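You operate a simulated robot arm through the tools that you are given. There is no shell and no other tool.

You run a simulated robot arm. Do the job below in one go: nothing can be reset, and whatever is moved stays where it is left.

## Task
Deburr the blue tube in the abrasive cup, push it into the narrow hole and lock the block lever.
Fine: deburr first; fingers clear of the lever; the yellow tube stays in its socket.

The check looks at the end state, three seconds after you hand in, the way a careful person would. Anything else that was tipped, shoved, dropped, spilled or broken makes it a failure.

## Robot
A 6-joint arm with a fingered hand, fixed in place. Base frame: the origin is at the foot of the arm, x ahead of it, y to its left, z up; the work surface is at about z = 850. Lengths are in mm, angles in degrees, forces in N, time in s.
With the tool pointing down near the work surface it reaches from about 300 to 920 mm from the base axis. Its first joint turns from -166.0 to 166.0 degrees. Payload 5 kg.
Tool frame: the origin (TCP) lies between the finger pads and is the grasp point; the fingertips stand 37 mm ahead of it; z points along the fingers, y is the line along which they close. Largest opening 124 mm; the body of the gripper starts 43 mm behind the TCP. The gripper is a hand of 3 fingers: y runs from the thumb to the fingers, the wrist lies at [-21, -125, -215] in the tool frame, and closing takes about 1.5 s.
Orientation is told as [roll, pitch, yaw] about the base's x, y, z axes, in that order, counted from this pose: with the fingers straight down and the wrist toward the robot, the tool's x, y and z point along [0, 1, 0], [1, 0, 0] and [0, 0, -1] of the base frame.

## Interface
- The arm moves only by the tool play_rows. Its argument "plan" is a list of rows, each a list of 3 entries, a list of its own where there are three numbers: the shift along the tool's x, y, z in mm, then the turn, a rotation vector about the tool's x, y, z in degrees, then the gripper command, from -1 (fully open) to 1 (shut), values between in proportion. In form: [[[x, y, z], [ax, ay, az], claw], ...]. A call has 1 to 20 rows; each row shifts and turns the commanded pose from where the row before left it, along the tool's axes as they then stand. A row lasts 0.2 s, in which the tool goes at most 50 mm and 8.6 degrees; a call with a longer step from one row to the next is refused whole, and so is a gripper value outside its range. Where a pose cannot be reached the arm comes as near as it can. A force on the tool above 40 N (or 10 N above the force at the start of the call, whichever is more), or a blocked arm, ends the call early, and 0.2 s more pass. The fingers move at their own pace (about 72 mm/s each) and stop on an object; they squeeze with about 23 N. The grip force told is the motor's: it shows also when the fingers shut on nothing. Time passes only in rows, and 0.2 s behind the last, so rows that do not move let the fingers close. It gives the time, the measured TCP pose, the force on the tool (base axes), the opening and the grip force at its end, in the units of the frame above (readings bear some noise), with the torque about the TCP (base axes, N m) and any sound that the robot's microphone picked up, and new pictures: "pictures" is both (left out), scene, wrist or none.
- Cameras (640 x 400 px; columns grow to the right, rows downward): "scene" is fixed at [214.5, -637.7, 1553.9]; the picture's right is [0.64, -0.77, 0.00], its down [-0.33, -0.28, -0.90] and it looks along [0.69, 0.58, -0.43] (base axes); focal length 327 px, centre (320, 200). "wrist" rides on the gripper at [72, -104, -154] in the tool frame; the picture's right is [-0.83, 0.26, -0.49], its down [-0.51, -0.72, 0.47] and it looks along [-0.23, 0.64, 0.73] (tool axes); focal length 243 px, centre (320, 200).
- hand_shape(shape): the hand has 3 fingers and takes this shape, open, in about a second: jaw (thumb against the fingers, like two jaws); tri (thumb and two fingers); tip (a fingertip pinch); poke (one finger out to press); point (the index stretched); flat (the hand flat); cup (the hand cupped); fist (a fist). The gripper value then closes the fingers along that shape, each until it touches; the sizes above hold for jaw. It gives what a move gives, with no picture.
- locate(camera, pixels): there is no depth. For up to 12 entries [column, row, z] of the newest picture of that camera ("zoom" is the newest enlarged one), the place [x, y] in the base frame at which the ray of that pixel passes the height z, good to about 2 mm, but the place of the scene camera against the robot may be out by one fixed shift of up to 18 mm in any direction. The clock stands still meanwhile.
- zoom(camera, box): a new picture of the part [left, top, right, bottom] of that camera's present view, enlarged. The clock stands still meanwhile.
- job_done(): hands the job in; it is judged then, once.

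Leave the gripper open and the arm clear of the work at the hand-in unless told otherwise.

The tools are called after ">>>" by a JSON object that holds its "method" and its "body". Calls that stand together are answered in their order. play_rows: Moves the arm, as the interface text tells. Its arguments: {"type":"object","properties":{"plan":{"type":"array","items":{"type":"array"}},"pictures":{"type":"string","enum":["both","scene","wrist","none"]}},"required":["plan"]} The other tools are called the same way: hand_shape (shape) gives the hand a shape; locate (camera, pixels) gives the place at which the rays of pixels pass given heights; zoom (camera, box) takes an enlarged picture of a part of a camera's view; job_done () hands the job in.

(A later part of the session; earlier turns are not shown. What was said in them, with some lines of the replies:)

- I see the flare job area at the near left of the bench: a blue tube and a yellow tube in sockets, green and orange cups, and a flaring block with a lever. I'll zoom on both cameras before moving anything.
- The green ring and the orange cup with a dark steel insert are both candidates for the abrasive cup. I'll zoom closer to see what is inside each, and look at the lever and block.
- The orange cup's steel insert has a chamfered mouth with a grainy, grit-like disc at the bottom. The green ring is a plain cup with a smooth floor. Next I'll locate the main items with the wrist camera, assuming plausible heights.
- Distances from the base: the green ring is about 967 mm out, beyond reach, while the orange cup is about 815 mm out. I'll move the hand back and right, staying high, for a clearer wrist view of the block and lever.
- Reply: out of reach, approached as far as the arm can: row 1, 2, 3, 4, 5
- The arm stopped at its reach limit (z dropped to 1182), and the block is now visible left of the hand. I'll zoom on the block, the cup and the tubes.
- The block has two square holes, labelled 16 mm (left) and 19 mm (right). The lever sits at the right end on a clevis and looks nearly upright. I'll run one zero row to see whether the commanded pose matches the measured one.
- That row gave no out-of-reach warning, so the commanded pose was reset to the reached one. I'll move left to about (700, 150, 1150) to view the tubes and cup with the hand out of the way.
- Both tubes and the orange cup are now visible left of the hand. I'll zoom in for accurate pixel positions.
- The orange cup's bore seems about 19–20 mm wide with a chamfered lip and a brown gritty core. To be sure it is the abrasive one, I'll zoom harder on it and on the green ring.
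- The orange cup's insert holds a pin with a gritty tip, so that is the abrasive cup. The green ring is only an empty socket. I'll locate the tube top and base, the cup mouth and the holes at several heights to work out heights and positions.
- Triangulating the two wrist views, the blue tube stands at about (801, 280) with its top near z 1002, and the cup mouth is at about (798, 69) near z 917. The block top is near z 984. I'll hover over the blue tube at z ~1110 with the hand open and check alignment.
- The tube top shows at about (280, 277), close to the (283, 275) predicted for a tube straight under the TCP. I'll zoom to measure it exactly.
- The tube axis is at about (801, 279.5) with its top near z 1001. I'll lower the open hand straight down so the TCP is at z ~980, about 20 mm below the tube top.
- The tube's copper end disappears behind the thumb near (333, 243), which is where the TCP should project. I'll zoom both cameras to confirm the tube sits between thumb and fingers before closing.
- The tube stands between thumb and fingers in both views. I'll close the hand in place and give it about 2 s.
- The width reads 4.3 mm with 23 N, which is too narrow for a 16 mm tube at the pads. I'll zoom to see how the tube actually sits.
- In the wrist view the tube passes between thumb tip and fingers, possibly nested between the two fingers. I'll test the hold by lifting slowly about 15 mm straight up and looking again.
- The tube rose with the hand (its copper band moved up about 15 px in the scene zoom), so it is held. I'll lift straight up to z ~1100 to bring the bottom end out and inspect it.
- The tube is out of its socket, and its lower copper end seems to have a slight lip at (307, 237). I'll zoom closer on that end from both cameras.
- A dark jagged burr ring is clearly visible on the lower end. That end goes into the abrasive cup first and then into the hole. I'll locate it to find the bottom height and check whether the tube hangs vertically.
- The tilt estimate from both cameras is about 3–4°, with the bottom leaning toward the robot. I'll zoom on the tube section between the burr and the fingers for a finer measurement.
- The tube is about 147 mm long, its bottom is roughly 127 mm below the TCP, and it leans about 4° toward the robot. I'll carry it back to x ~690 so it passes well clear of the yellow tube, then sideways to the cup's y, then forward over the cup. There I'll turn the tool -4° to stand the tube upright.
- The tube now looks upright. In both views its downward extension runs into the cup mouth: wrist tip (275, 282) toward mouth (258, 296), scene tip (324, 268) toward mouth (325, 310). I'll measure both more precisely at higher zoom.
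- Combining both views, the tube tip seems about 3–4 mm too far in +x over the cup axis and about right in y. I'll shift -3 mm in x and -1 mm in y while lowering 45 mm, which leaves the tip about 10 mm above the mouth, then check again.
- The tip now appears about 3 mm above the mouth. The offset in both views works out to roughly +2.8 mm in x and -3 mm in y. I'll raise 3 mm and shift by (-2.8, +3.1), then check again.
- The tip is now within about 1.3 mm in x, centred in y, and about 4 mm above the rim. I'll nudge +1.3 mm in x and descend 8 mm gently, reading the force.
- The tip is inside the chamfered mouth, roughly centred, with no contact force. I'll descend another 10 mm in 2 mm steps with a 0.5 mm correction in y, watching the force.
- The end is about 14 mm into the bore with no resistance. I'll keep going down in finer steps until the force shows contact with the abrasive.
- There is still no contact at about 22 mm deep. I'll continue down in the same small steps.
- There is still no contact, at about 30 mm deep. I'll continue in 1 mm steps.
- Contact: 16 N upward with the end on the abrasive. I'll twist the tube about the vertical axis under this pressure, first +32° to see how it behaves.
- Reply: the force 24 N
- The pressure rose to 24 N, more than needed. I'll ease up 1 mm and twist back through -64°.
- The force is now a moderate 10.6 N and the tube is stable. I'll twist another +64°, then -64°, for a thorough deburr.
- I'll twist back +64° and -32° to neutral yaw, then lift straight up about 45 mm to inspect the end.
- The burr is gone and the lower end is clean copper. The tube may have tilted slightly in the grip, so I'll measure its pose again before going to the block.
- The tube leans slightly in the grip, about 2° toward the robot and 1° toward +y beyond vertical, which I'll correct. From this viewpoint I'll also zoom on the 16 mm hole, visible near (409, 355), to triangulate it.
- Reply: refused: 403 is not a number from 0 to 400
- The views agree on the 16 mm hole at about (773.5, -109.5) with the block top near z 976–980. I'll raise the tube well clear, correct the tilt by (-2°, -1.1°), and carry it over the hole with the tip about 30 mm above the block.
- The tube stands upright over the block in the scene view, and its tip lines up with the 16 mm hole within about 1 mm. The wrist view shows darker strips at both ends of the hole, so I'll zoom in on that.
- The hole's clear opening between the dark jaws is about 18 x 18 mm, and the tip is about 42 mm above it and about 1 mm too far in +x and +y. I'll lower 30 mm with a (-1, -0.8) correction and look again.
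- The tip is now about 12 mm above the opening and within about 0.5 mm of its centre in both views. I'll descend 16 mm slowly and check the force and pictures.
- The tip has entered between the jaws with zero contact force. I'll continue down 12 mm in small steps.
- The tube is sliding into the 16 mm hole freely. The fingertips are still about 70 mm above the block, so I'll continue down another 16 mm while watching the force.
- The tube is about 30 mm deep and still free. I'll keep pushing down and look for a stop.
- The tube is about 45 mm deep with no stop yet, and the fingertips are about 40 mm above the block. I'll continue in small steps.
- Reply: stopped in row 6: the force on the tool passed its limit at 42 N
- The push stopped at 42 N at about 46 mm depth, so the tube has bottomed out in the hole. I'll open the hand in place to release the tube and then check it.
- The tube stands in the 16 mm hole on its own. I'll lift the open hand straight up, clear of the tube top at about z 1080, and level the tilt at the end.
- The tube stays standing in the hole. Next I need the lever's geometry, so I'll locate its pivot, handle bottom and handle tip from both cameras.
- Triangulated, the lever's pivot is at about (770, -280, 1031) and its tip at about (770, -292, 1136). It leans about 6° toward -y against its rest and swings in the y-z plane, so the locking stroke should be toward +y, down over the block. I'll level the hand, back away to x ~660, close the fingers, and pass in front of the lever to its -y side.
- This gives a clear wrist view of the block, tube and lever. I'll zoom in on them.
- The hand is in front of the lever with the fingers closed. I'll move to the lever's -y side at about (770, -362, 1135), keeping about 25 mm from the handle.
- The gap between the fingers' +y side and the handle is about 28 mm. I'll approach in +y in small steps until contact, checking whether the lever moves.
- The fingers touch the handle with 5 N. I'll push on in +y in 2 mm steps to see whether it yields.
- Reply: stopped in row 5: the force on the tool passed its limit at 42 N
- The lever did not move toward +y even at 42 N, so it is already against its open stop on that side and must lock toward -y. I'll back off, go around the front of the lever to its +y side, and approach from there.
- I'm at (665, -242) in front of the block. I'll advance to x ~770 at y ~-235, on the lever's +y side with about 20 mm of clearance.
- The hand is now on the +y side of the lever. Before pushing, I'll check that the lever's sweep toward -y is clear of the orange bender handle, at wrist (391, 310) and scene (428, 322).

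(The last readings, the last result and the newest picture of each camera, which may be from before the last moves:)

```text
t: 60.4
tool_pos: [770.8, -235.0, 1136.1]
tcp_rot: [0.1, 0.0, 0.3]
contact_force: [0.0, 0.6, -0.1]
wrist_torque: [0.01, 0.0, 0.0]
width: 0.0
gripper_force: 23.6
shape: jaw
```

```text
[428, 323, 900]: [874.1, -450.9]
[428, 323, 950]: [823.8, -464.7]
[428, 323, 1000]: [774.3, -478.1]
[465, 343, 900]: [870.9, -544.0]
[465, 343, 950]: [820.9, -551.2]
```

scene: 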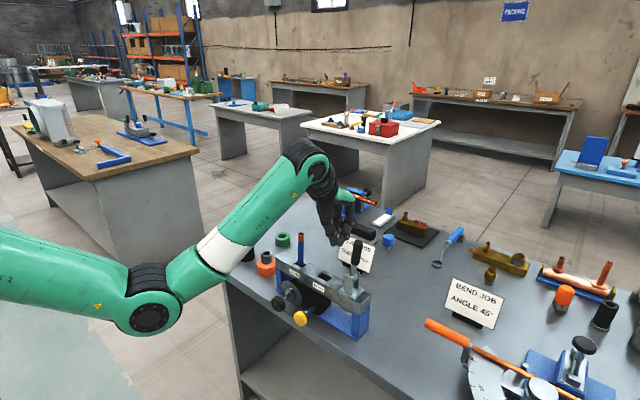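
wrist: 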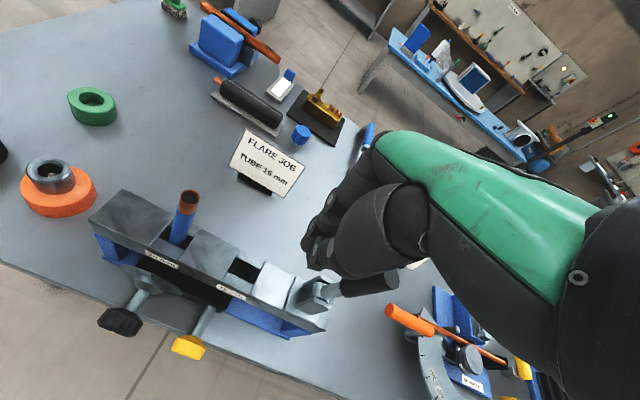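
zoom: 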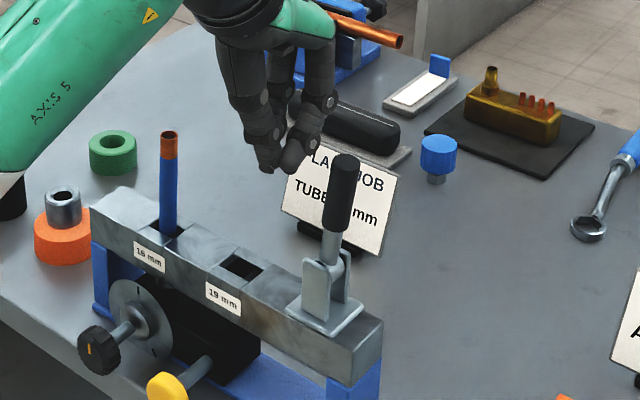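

The orange handle's end is near (828, -463, 950), well clear of the lever's sweep. I'll push gently in -y until contact and beyond, watching for movement.

>>> {"method": "play_rows", "body": {"plan": [[[-5, 0, 0], [0, 0, 0], 1], [[-5, 0, 0], [0, 0, 0], 1], [[-5, 0, 0], [0, 0, 0], 1], [[-5, 0, 0], [0, 0, 0], 1], [[-4, 0, 0], [0, 0, 0], 1], [[-4, 0, 0], [0, 0, 0], 1], [[-4, 0, 0], [0, 0, 0], 1], [[-4, 0, 0], [0, 0, 0], 1], [[-4, 0, 0], [0, 0, 0], 1]]}}

>>> {"method": "zoom", "body": {"camera": "wrist", "box": [280, 200, 480, 340]}}

>>> {"method": "zoom", "body": {"camera": "scene", "box": [290, 190, 410, 320]}}

```text
t: 62.4
tool_pos: [770.5, -274.1, 1137.0]
tcp_rot: [0.2, -0.2, 0.3]
contact_force: [-0.3, 1.2, -0.8]
wrist_torque: [0.04, 0.02, 0.01]
width: 0.0
gripper_force: 22.9
shape: jaw
```

scene: 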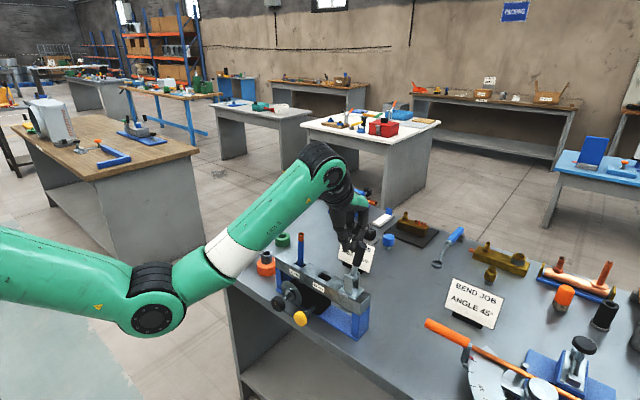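
wrist: 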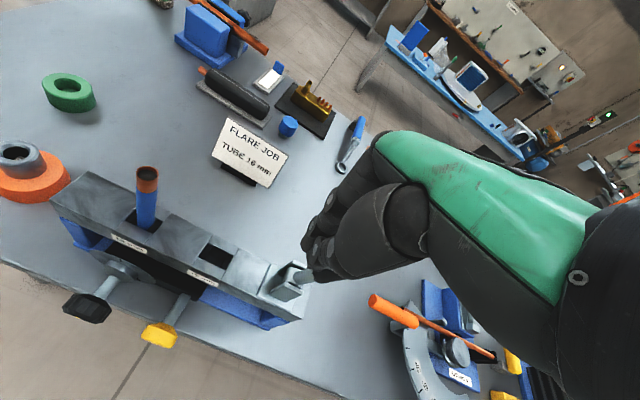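

```text
2.86 times, centred on (380, 270) of wrist
```

zoom: 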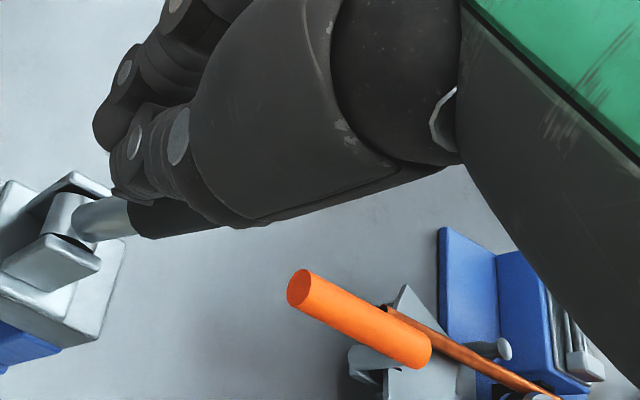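

```text
3.08 times, centred on (350, 255) of scene
```

zoom: 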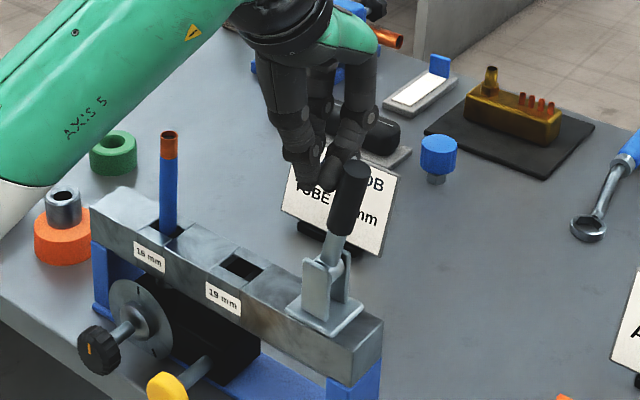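

The lever is swinging toward -y with almost no resistance: its tip moved from (344, 165) to (357, 168) in the scene zoom. I'll keep following its arc, pushing -y and then gradually down.

>>> {"method": "play_rows", "body": {"plan": [[[-5, 0, 0], [0, 0, 0], 1], [[-5, 0, 0], [0, 0, 0], 1], [[-5, 0, 0], [0, 0, 0], 1], [[-5, 0, 0], [0, 0, 0], 1], [[-5, 0, 1], [0, 0, 0], 1], [[-5, 0, 1], [0, 0, 0], 1], [[-5, 0, 1], [0, 0, 0], 1], [[-5, 0, 1], [0, 0, 0], 1]]}}

>>> {"method": "zoom", "body": {"camera": "scene", "box": [310, 190, 430, 320]}}

>>> {"method": "zoom", "body": {"camera": "wrist", "box": [230, 200, 430, 340]}}

```text
t: 64.2
tool_pos: [770.2, -314.7, 1133.9]
tcp_rot: [0.1, -0.1, 0.4]
contact_force: [-0.3, 0.1, 0.9]
wrist_torque: [0.0, 0.03, 0.0]
width: 0.1
gripper_force: 23.1
shape: jaw
```

scene: 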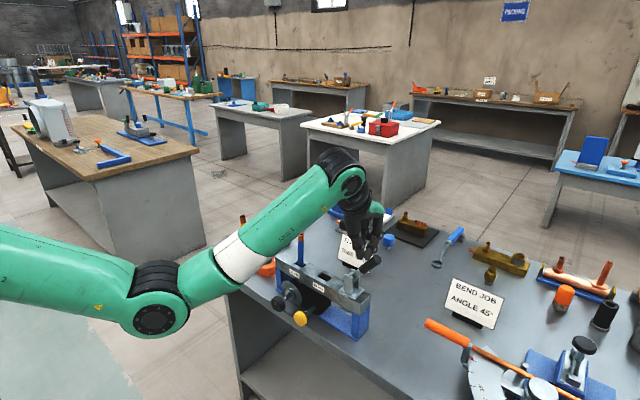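
wrist: 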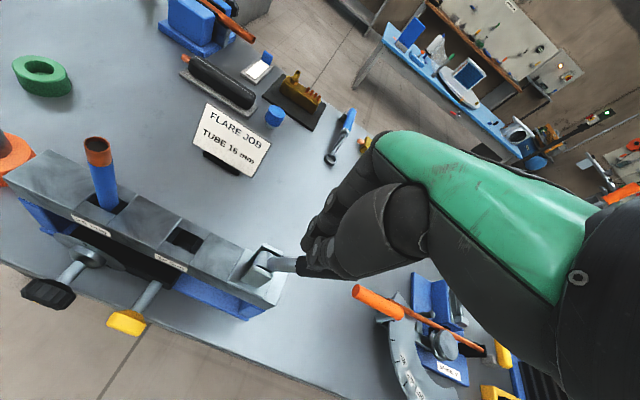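

```text
3.08 times, centred on (370, 255) of scene
```

zoom: 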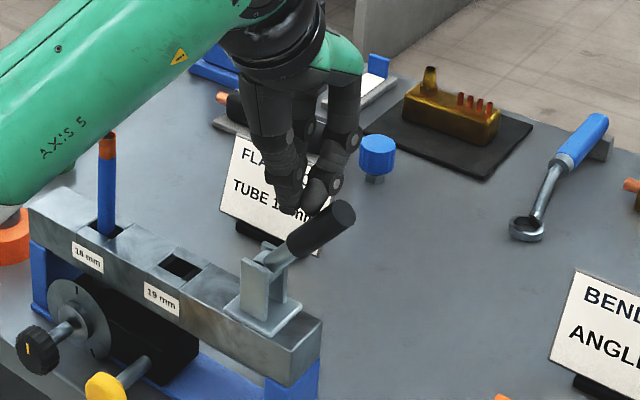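

```text
2.86 times, centred on (330, 270) of wrist
```

zoom: 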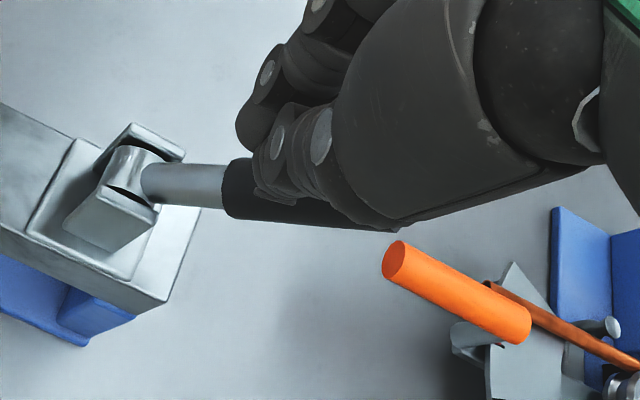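

The lever is now down to about 45–50°. I'll continue along the arc with more downward push.

>>> {"method": "play_rows", "body": {"plan": [[[-4, 0, 3.7], [0, 0, 0], 1], [[-4, 0, 3.7], [0, 0, 0], 1], [[-4, 0, 3.8], [0, 0, 0], 1], [[-4, 0, 3.8], [0, 0, 0], 1], [[-3, 0, 4.7], [0, 0, 0], 1], [[-3, 0, 4.7], [0, 0, 0], 1], [[-3, 0, 4.8], [0, 0, 0], 1]]}}

>>> {"method": "zoom", "body": {"camera": "scene", "box": [310, 190, 430, 320]}}

>>> {"method": "zoom", "body": {"camera": "wrist", "box": [230, 200, 430, 340]}}

```text
t: 65.8
tool_pos: [770.4, -339.2, 1102.5]
tcp_rot: [0.2, -0.1, 0.4]
contact_force: [1.2, -0.2, 0.6]
wrist_torque: [-0.02, 0.03, 0.01]
width: 0.2
gripper_force: 22.8
shape: jaw
```

scene: 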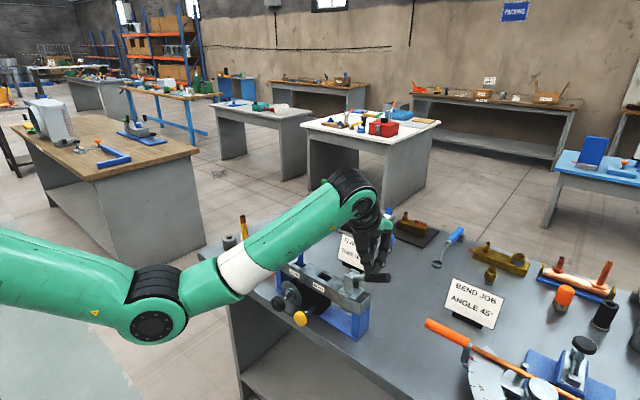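
wrist: 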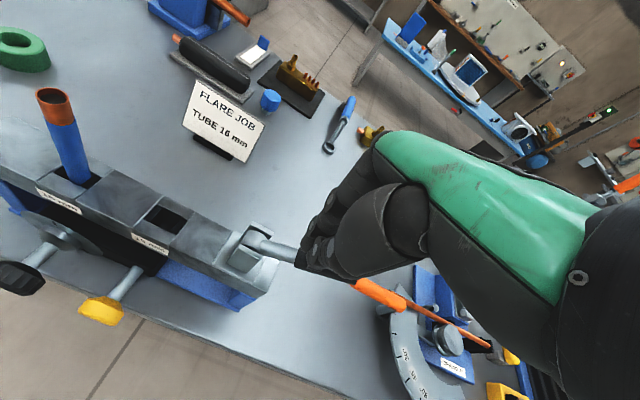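

```text
3.08 times, centred on (370, 255) of scene
```

zoom: 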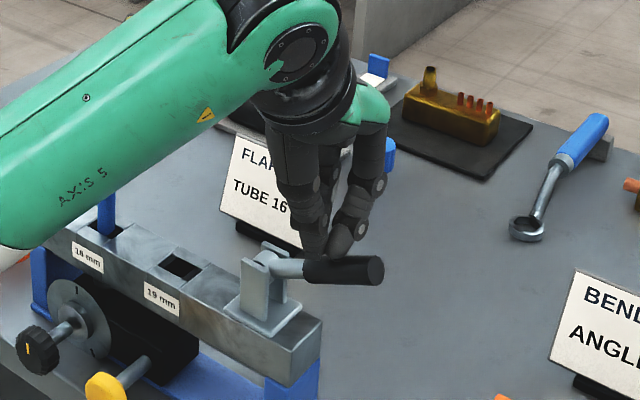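

```text
2.86 times, centred on (330, 270) of wrist
```

zoom: 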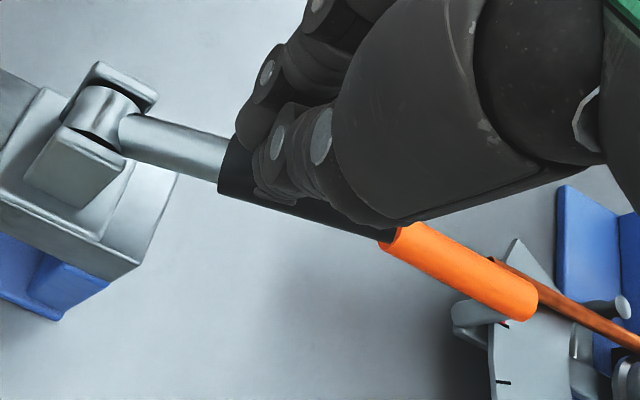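

The lever is at about 65° and still moving freely. I'll keep pushing, now mostly downward.

>>> {"method": "play_rows", "body": {"plan": [[[-2, 0, 4.5], [0, 0, 0], 1], [[-2, 0, 4.5], [0, 0, 0], 1], [[-1.5, 0, 4.5], [0, 0, 0], 1], [[-1, 0, 4], [0, 0, 0], 1], [[-1, 0, 4], [0, 0, 0], 1], [[-0.5, 0, 3], [0, 0, 0], 1]]}}

>>> {"method": "zoom", "body": {"camera": "scene", "box": [310, 190, 430, 320]}}

>>> {"method": "zoom", "body": {"camera": "wrist", "box": [230, 200, 430, 340]}}

```text
t: 67.2
tool_pos: [771.1, -346.1, 1078.6]
tcp_rot: [0.1, -0.1, 0.2]
contact_force: [-0.4, 1.0, 0.6]
wrist_torque: [0.0, 0.01, 0.02]
width: 0.0
gripper_force: 22.9
shape: jaw
```

scene: 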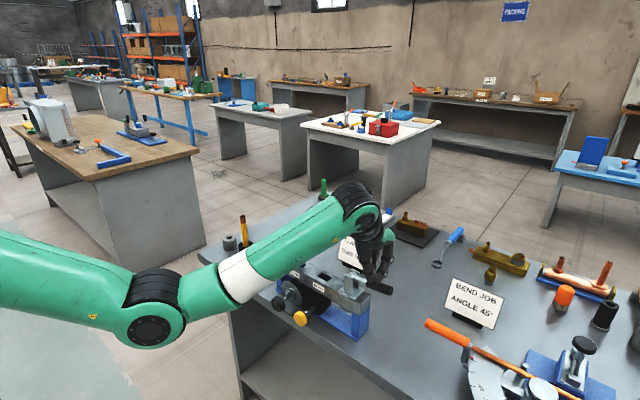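
wrist: 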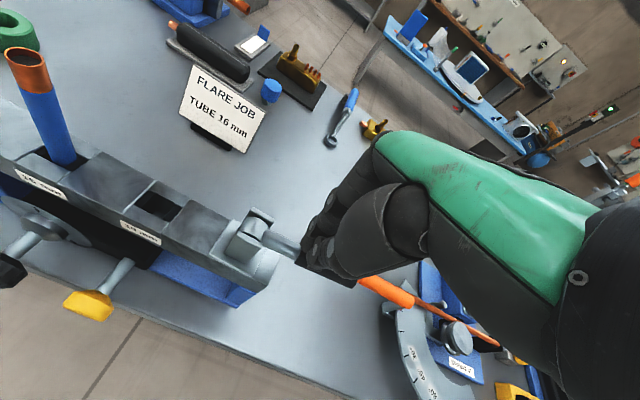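

```text
3.08 times, centred on (370, 255) of scene
```

zoom: 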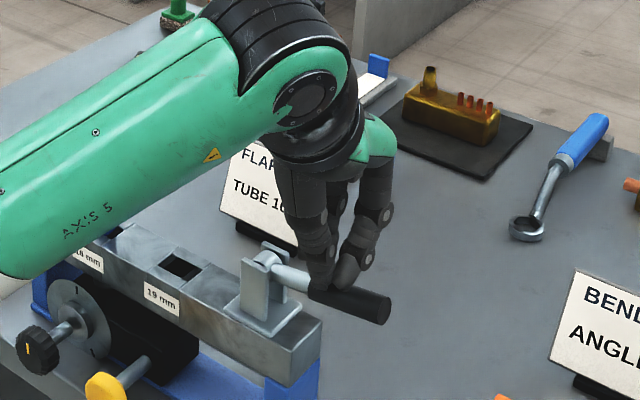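

```text
2.86 times, centred on (330, 270) of wrist
```

zoom: 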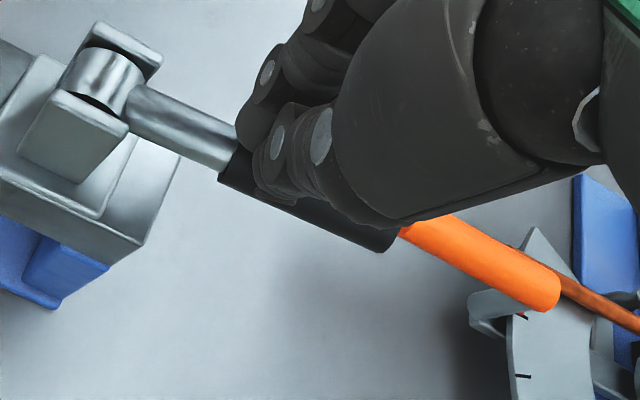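

The lever is nearly horizontal and there's still no stop. I'll continue pressing down in small steps until resistance or a click.

>>> {"method": "play_rows", "body": {"plan": [[[-0.5, 0, 3], [0, 0, 0], 1], [[0, 0, 3], [0, 0, 0], 1], [[0, 0, 2], [0, 0, 0], 1], [[0, 0, 2], [0, 0, 0], 1], [[0, 0, 2], [0, 0, 0], 1]]}}

>>> {"method": "zoom", "body": {"camera": "scene", "box": [310, 190, 430, 320]}}

>>> {"method": "zoom", "body": {"camera": "wrist", "box": [230, 200, 430, 340]}}

```text
t: 68.4
tool_pos: [774.1, -348.1, 1073.7]
tcp_rot: [-0.2, -0.8, 0.3]
contact_force: [-2.8, 0.9, 11.7]
wrist_torque: [-0.09, 0.07, -0.03]
width: 0.0
gripper_force: 23.3
shape: jaw
stopped in row 5: the force on the tool passed its limit at 41 N (the readings are from after the stop); the commanded pose is now the measured one
```

scene: 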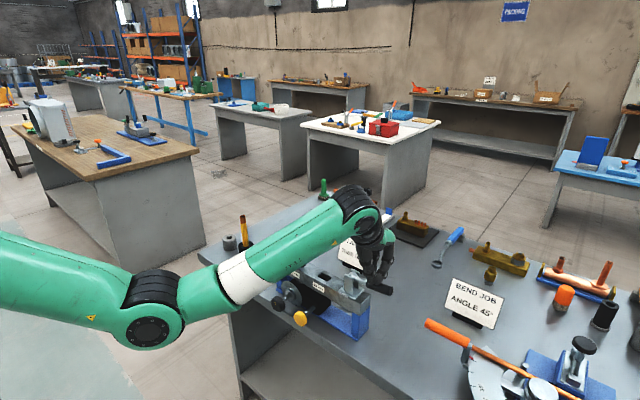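
wrist: 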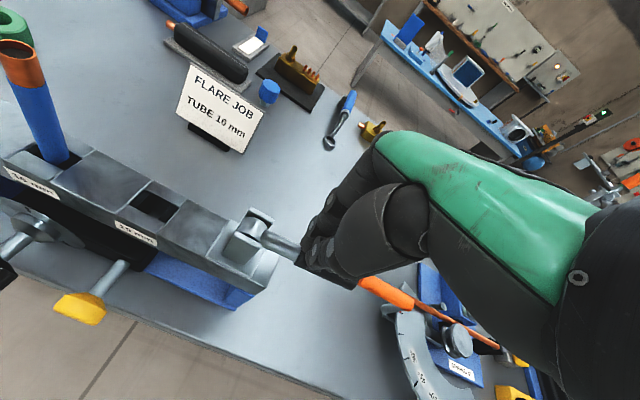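

```text
3.08 times, centred on (370, 255) of scene
```

zoom: 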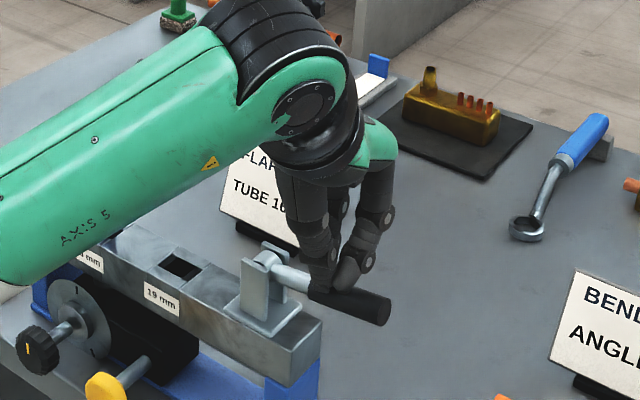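

```text
2.86 times, centred on (330, 270) of wrist
```

zoom: 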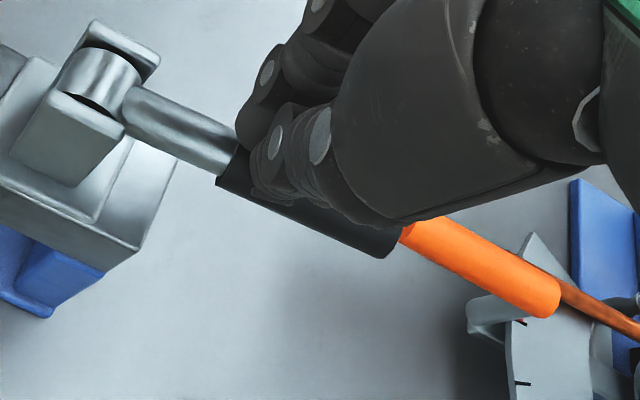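

The lever hit a firm stop at about 82–85° from vertical, at 41 N. I'll shift further out along the handle and press once more with better leverage to make sure it is fully home.

>>> {"method": "play_rows", "body": {"plan": [[[0, 0, -6], [0.8, 0.2, 0.3], 1], [[-8, -2, 0], [0, 0, 0], 1], [[-8, 0, 0], [0, 0, 0], 1], [[-6, 0, 0], [0, 0, 0], 1], [[0, 0, 3], [0, 0, 0], 1], [[0, 0, 2], [0, 0, 0], 1], [[0, 0, 2], [0, 0, 0], 1], [[0, 0, 2], [0, 0, 0], 1], [[0, 0, 2], [0, 0, 0], 1], [[0, 0, 2], [0, 0, 0], 1], [[0, 0, 2], [0, 0, 0], 1]]}}

>>> {"method": "zoom", "body": {"camera": "scene", "box": [310, 190, 430, 320]}}

```text
t: 70.3
tool_pos: [774.7, -370.5, 1078.6]
tcp_rot: [-0.2, -0.6, -0.1]
contact_force: [-3.8, 3.4, 12.9]
wrist_torque: [-0.1, 0.14, -0.06]
width: 0.1
gripper_force: 23.5
shape: jaw
stopped in row 9: the force on the tool passed its limit at 42 N (the readings are from after the stop); the commanded pose is now the measured one
```

scene: 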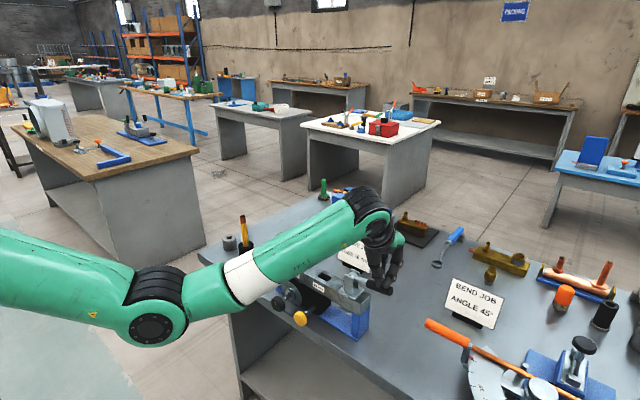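
wrist: 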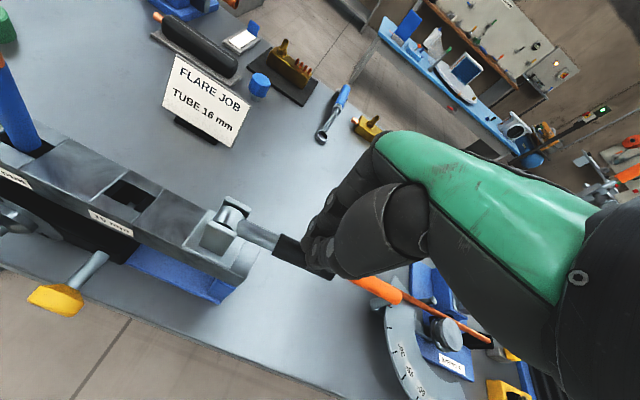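

```text
3.08 times, centred on (370, 255) of scene
```

zoom: 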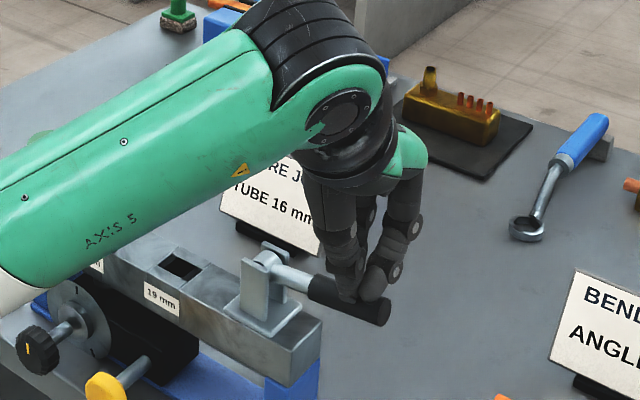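

The lever meets the same hard stop further out, so it is fully home. I'll lift the hand straight up off the lever and check that it stays down.

>>> {"method": "play_rows", "body": {"plan": [[[0, 0, -10], [0.6, 0.2, 0], 1], [[0, 0, -20], [0, 0, 0], 1], [[0, 0, -25], [0, 0, 0], 1], [[0, 0, -25], [0, 0, 0], 1], [[0, -25, -10], [0, 0, 0], 1], [[0, -40, 0], [0, 0, 0], 1], [[0, -40, 0], [0, 0, 0], 1], [[0, 0, 0], [0, 0, 0], 1]]}}

>>> {"method": "zoom", "body": {"camera": "scene", "box": [270, 215, 400, 330]}}

>>> {"method": "zoom", "body": {"camera": "wrist", "box": [0, 40, 320, 260]}}

```text
t: 72.1
tool_pos: [669.2, -372.8, 1164.3]
tcp_rot: [0.1, 0.1, 0.0]
contact_force: [-0.5, -0.3, 0.4]
wrist_torque: [0.01, 0.0, 0.03]
width: 0.0
gripper_force: 23.0
shape: jaw
```

scene: 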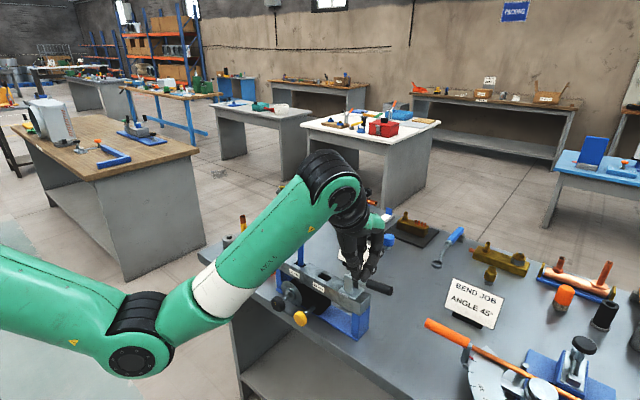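
wrist: 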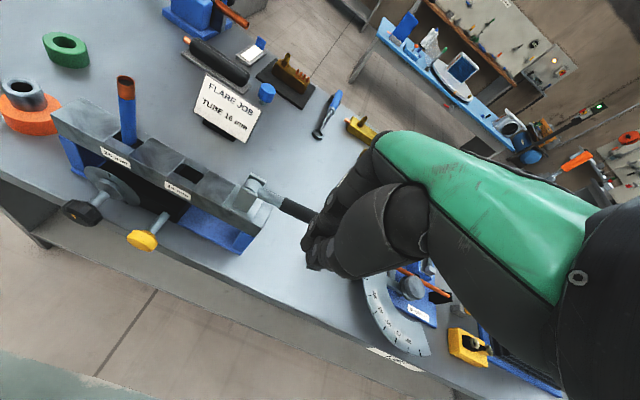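

```text
3.48 times, centred on (335, 272) of scene
```

zoom: 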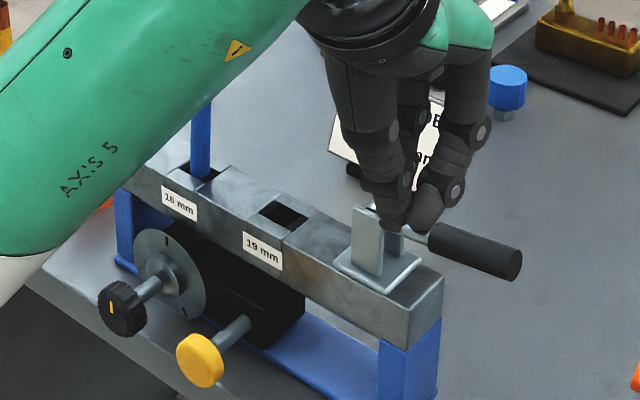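

```text
1.82 times, centred on (160, 150) of wrist
```

zoom: 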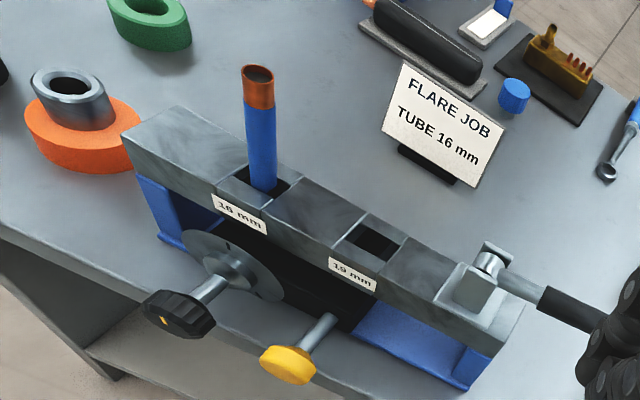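

The lever stays down and the tube still stands in the 16 mm hole. I'll move the hand away to the left in front of the block, opening it on the way, to a clear spot near (670, 50, 1180).

>>> {"method": "play_rows", "body": {"plan": [[[10, -5, -5], [0, 0, 0], 1], [[40, 0, -5], [0, 0, 0], 0], [[42, 0, 0], [0, 0, 0], -1], [[42, 0, 0], [0, 0, 0], -1], [[42, 0, 0], [0, 0, 0], -1], [[42, 0, 0], [0, 0, 0], -1], [[42, 0, 0], [0, 0, 0], -1], [[42, 0, 0], [0, 0, 0], -1], [[42, 0, 0], [0, 0, 0], -1], [[42, 0, 0], [0, 0, 0], -1], [[30, 0, 0], [0, 0, 0], -1], [[0, 0, 0], [0, 0, 0], -1]]}}

>>> {"method": "zoom", "body": {"camera": "scene", "box": [270, 215, 400, 330]}}

>>> {"method": "zoom", "body": {"camera": "scene", "box": [210, 200, 320, 290]}}

```text
t: 74.7
tool_pos: [664.4, 46.2, 1175.9]
tcp_rot: [0.1, -0.1, 0.0]
contact_force: [-0.2, 0.3, 0.3]
wrist_torque: [0.02, -0.04, -0.01]
width: 123.6
gripper_force: 0.0
shape: jaw
```

scene: 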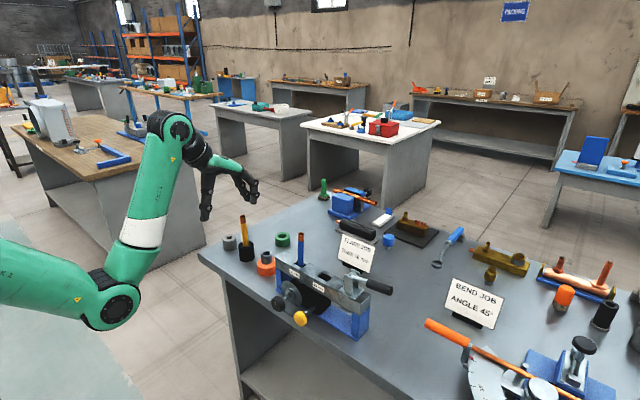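
wrist: 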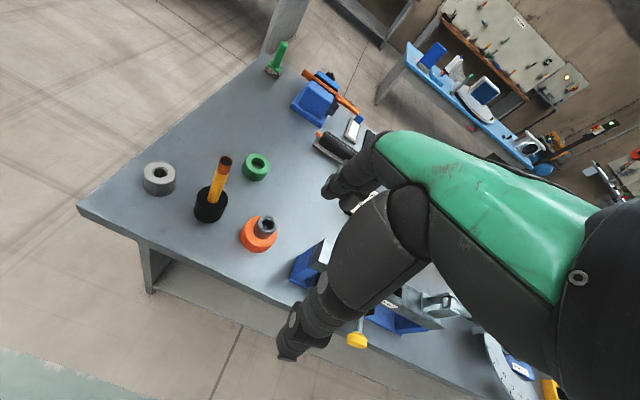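

```text
3.48 times, centred on (335, 272) of scene
```

zoom: 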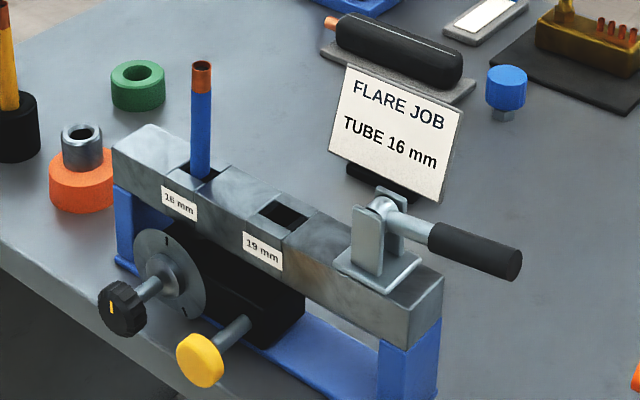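

```text
4.44 times, centred on (265, 245) of scene
```

zoom: 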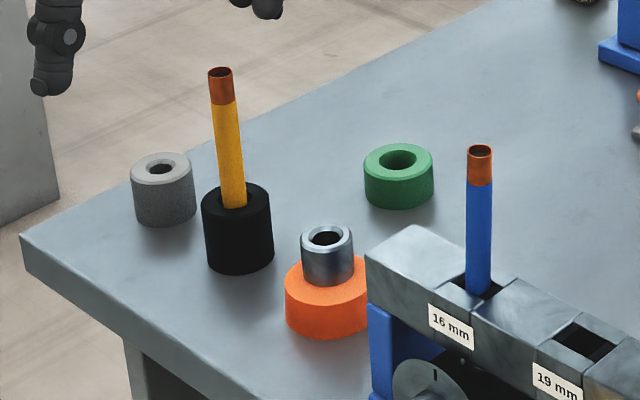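

The tube stands in the 16 mm hole, the lever is down, and the yellow tube, cup and sockets are in place. I'll measure the lever's final angle and look closely at the hole before handing in.

>>> {"method": "locate", "body": {"camera": "scene", "pixels": [[390.5, 290.7, 1020], [390.5, 290.7, 1030], [390.5, 290.7, 1040], [390.5, 290.7, 1050], [353.1, 274, 1020], [353.1, 274, 1030], [353.1, 274, 1040]]}}

>>> {"method": "zoom", "body": {"camera": "scene", "box": [285, 225, 325, 285]}}

>>> {"method": "zoom", "body": {"camera": "scene", "box": [335, 255, 400, 305]}}

```text
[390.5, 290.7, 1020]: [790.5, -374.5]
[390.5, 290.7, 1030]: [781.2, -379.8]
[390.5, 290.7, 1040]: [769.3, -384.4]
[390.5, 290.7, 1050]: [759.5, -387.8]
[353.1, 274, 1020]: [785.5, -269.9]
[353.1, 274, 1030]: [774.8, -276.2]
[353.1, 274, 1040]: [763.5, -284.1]
```

```text
6.67 times, centred on (305, 255) of scene
```

zoom: 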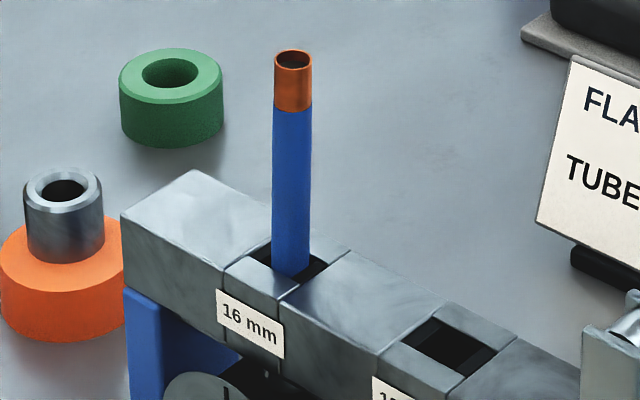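

```text
8.00 times, centred on (368, 280) of scene
```

zoom: 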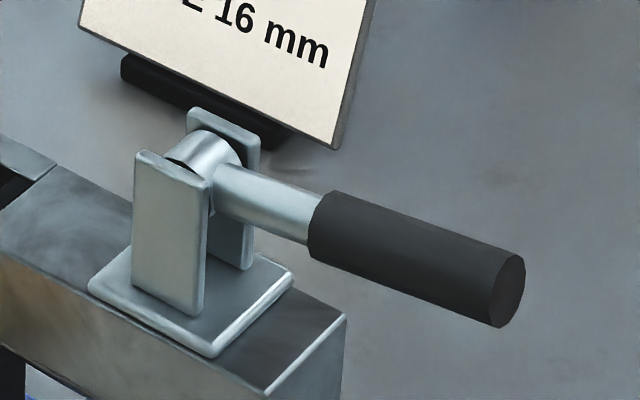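

All checks pass. The burr is gone and the blue tube is pushed to its stop in the 16 mm hole. The lever rests against its end stop, with the tip at z ~1040 and the pivot at ~1033. The yellow tube is in its socket and the open hand is clear. I'm handing in.

>>> {"method": "job_done", "body": {}}

```text
The job is handed in.
```

The blue tube is deburred, pushed into the 16 mm hole, and the block lever is swung down against its stop. I've handed the job in, but no verdict came back.

- **Deburring:** I took the orange cup with the gritty pin as the abrasive cup. I twisted the tube's lower end back and forth on it under light pressure. The dark burr ring was gone when I lifted the tube out.
- **Tube in the hole:** The tube went about 46 mm deep and stopped hard at 42 N, so it is at the bottom. It now stands on its own with a slight lean of about 2°.
- **Lever:** It locks toward the right-hand end of the block. I first pushed it the other way, up to 42 N, and it did not move. It now lies close to horizontal, held at the same stop when pressed twice, and stayed down after I let go. No click was reported.
- **Everything else:** The yellow tube is still in its socket and nothing else was moved. The hand is open and clear of the lever and the bench.
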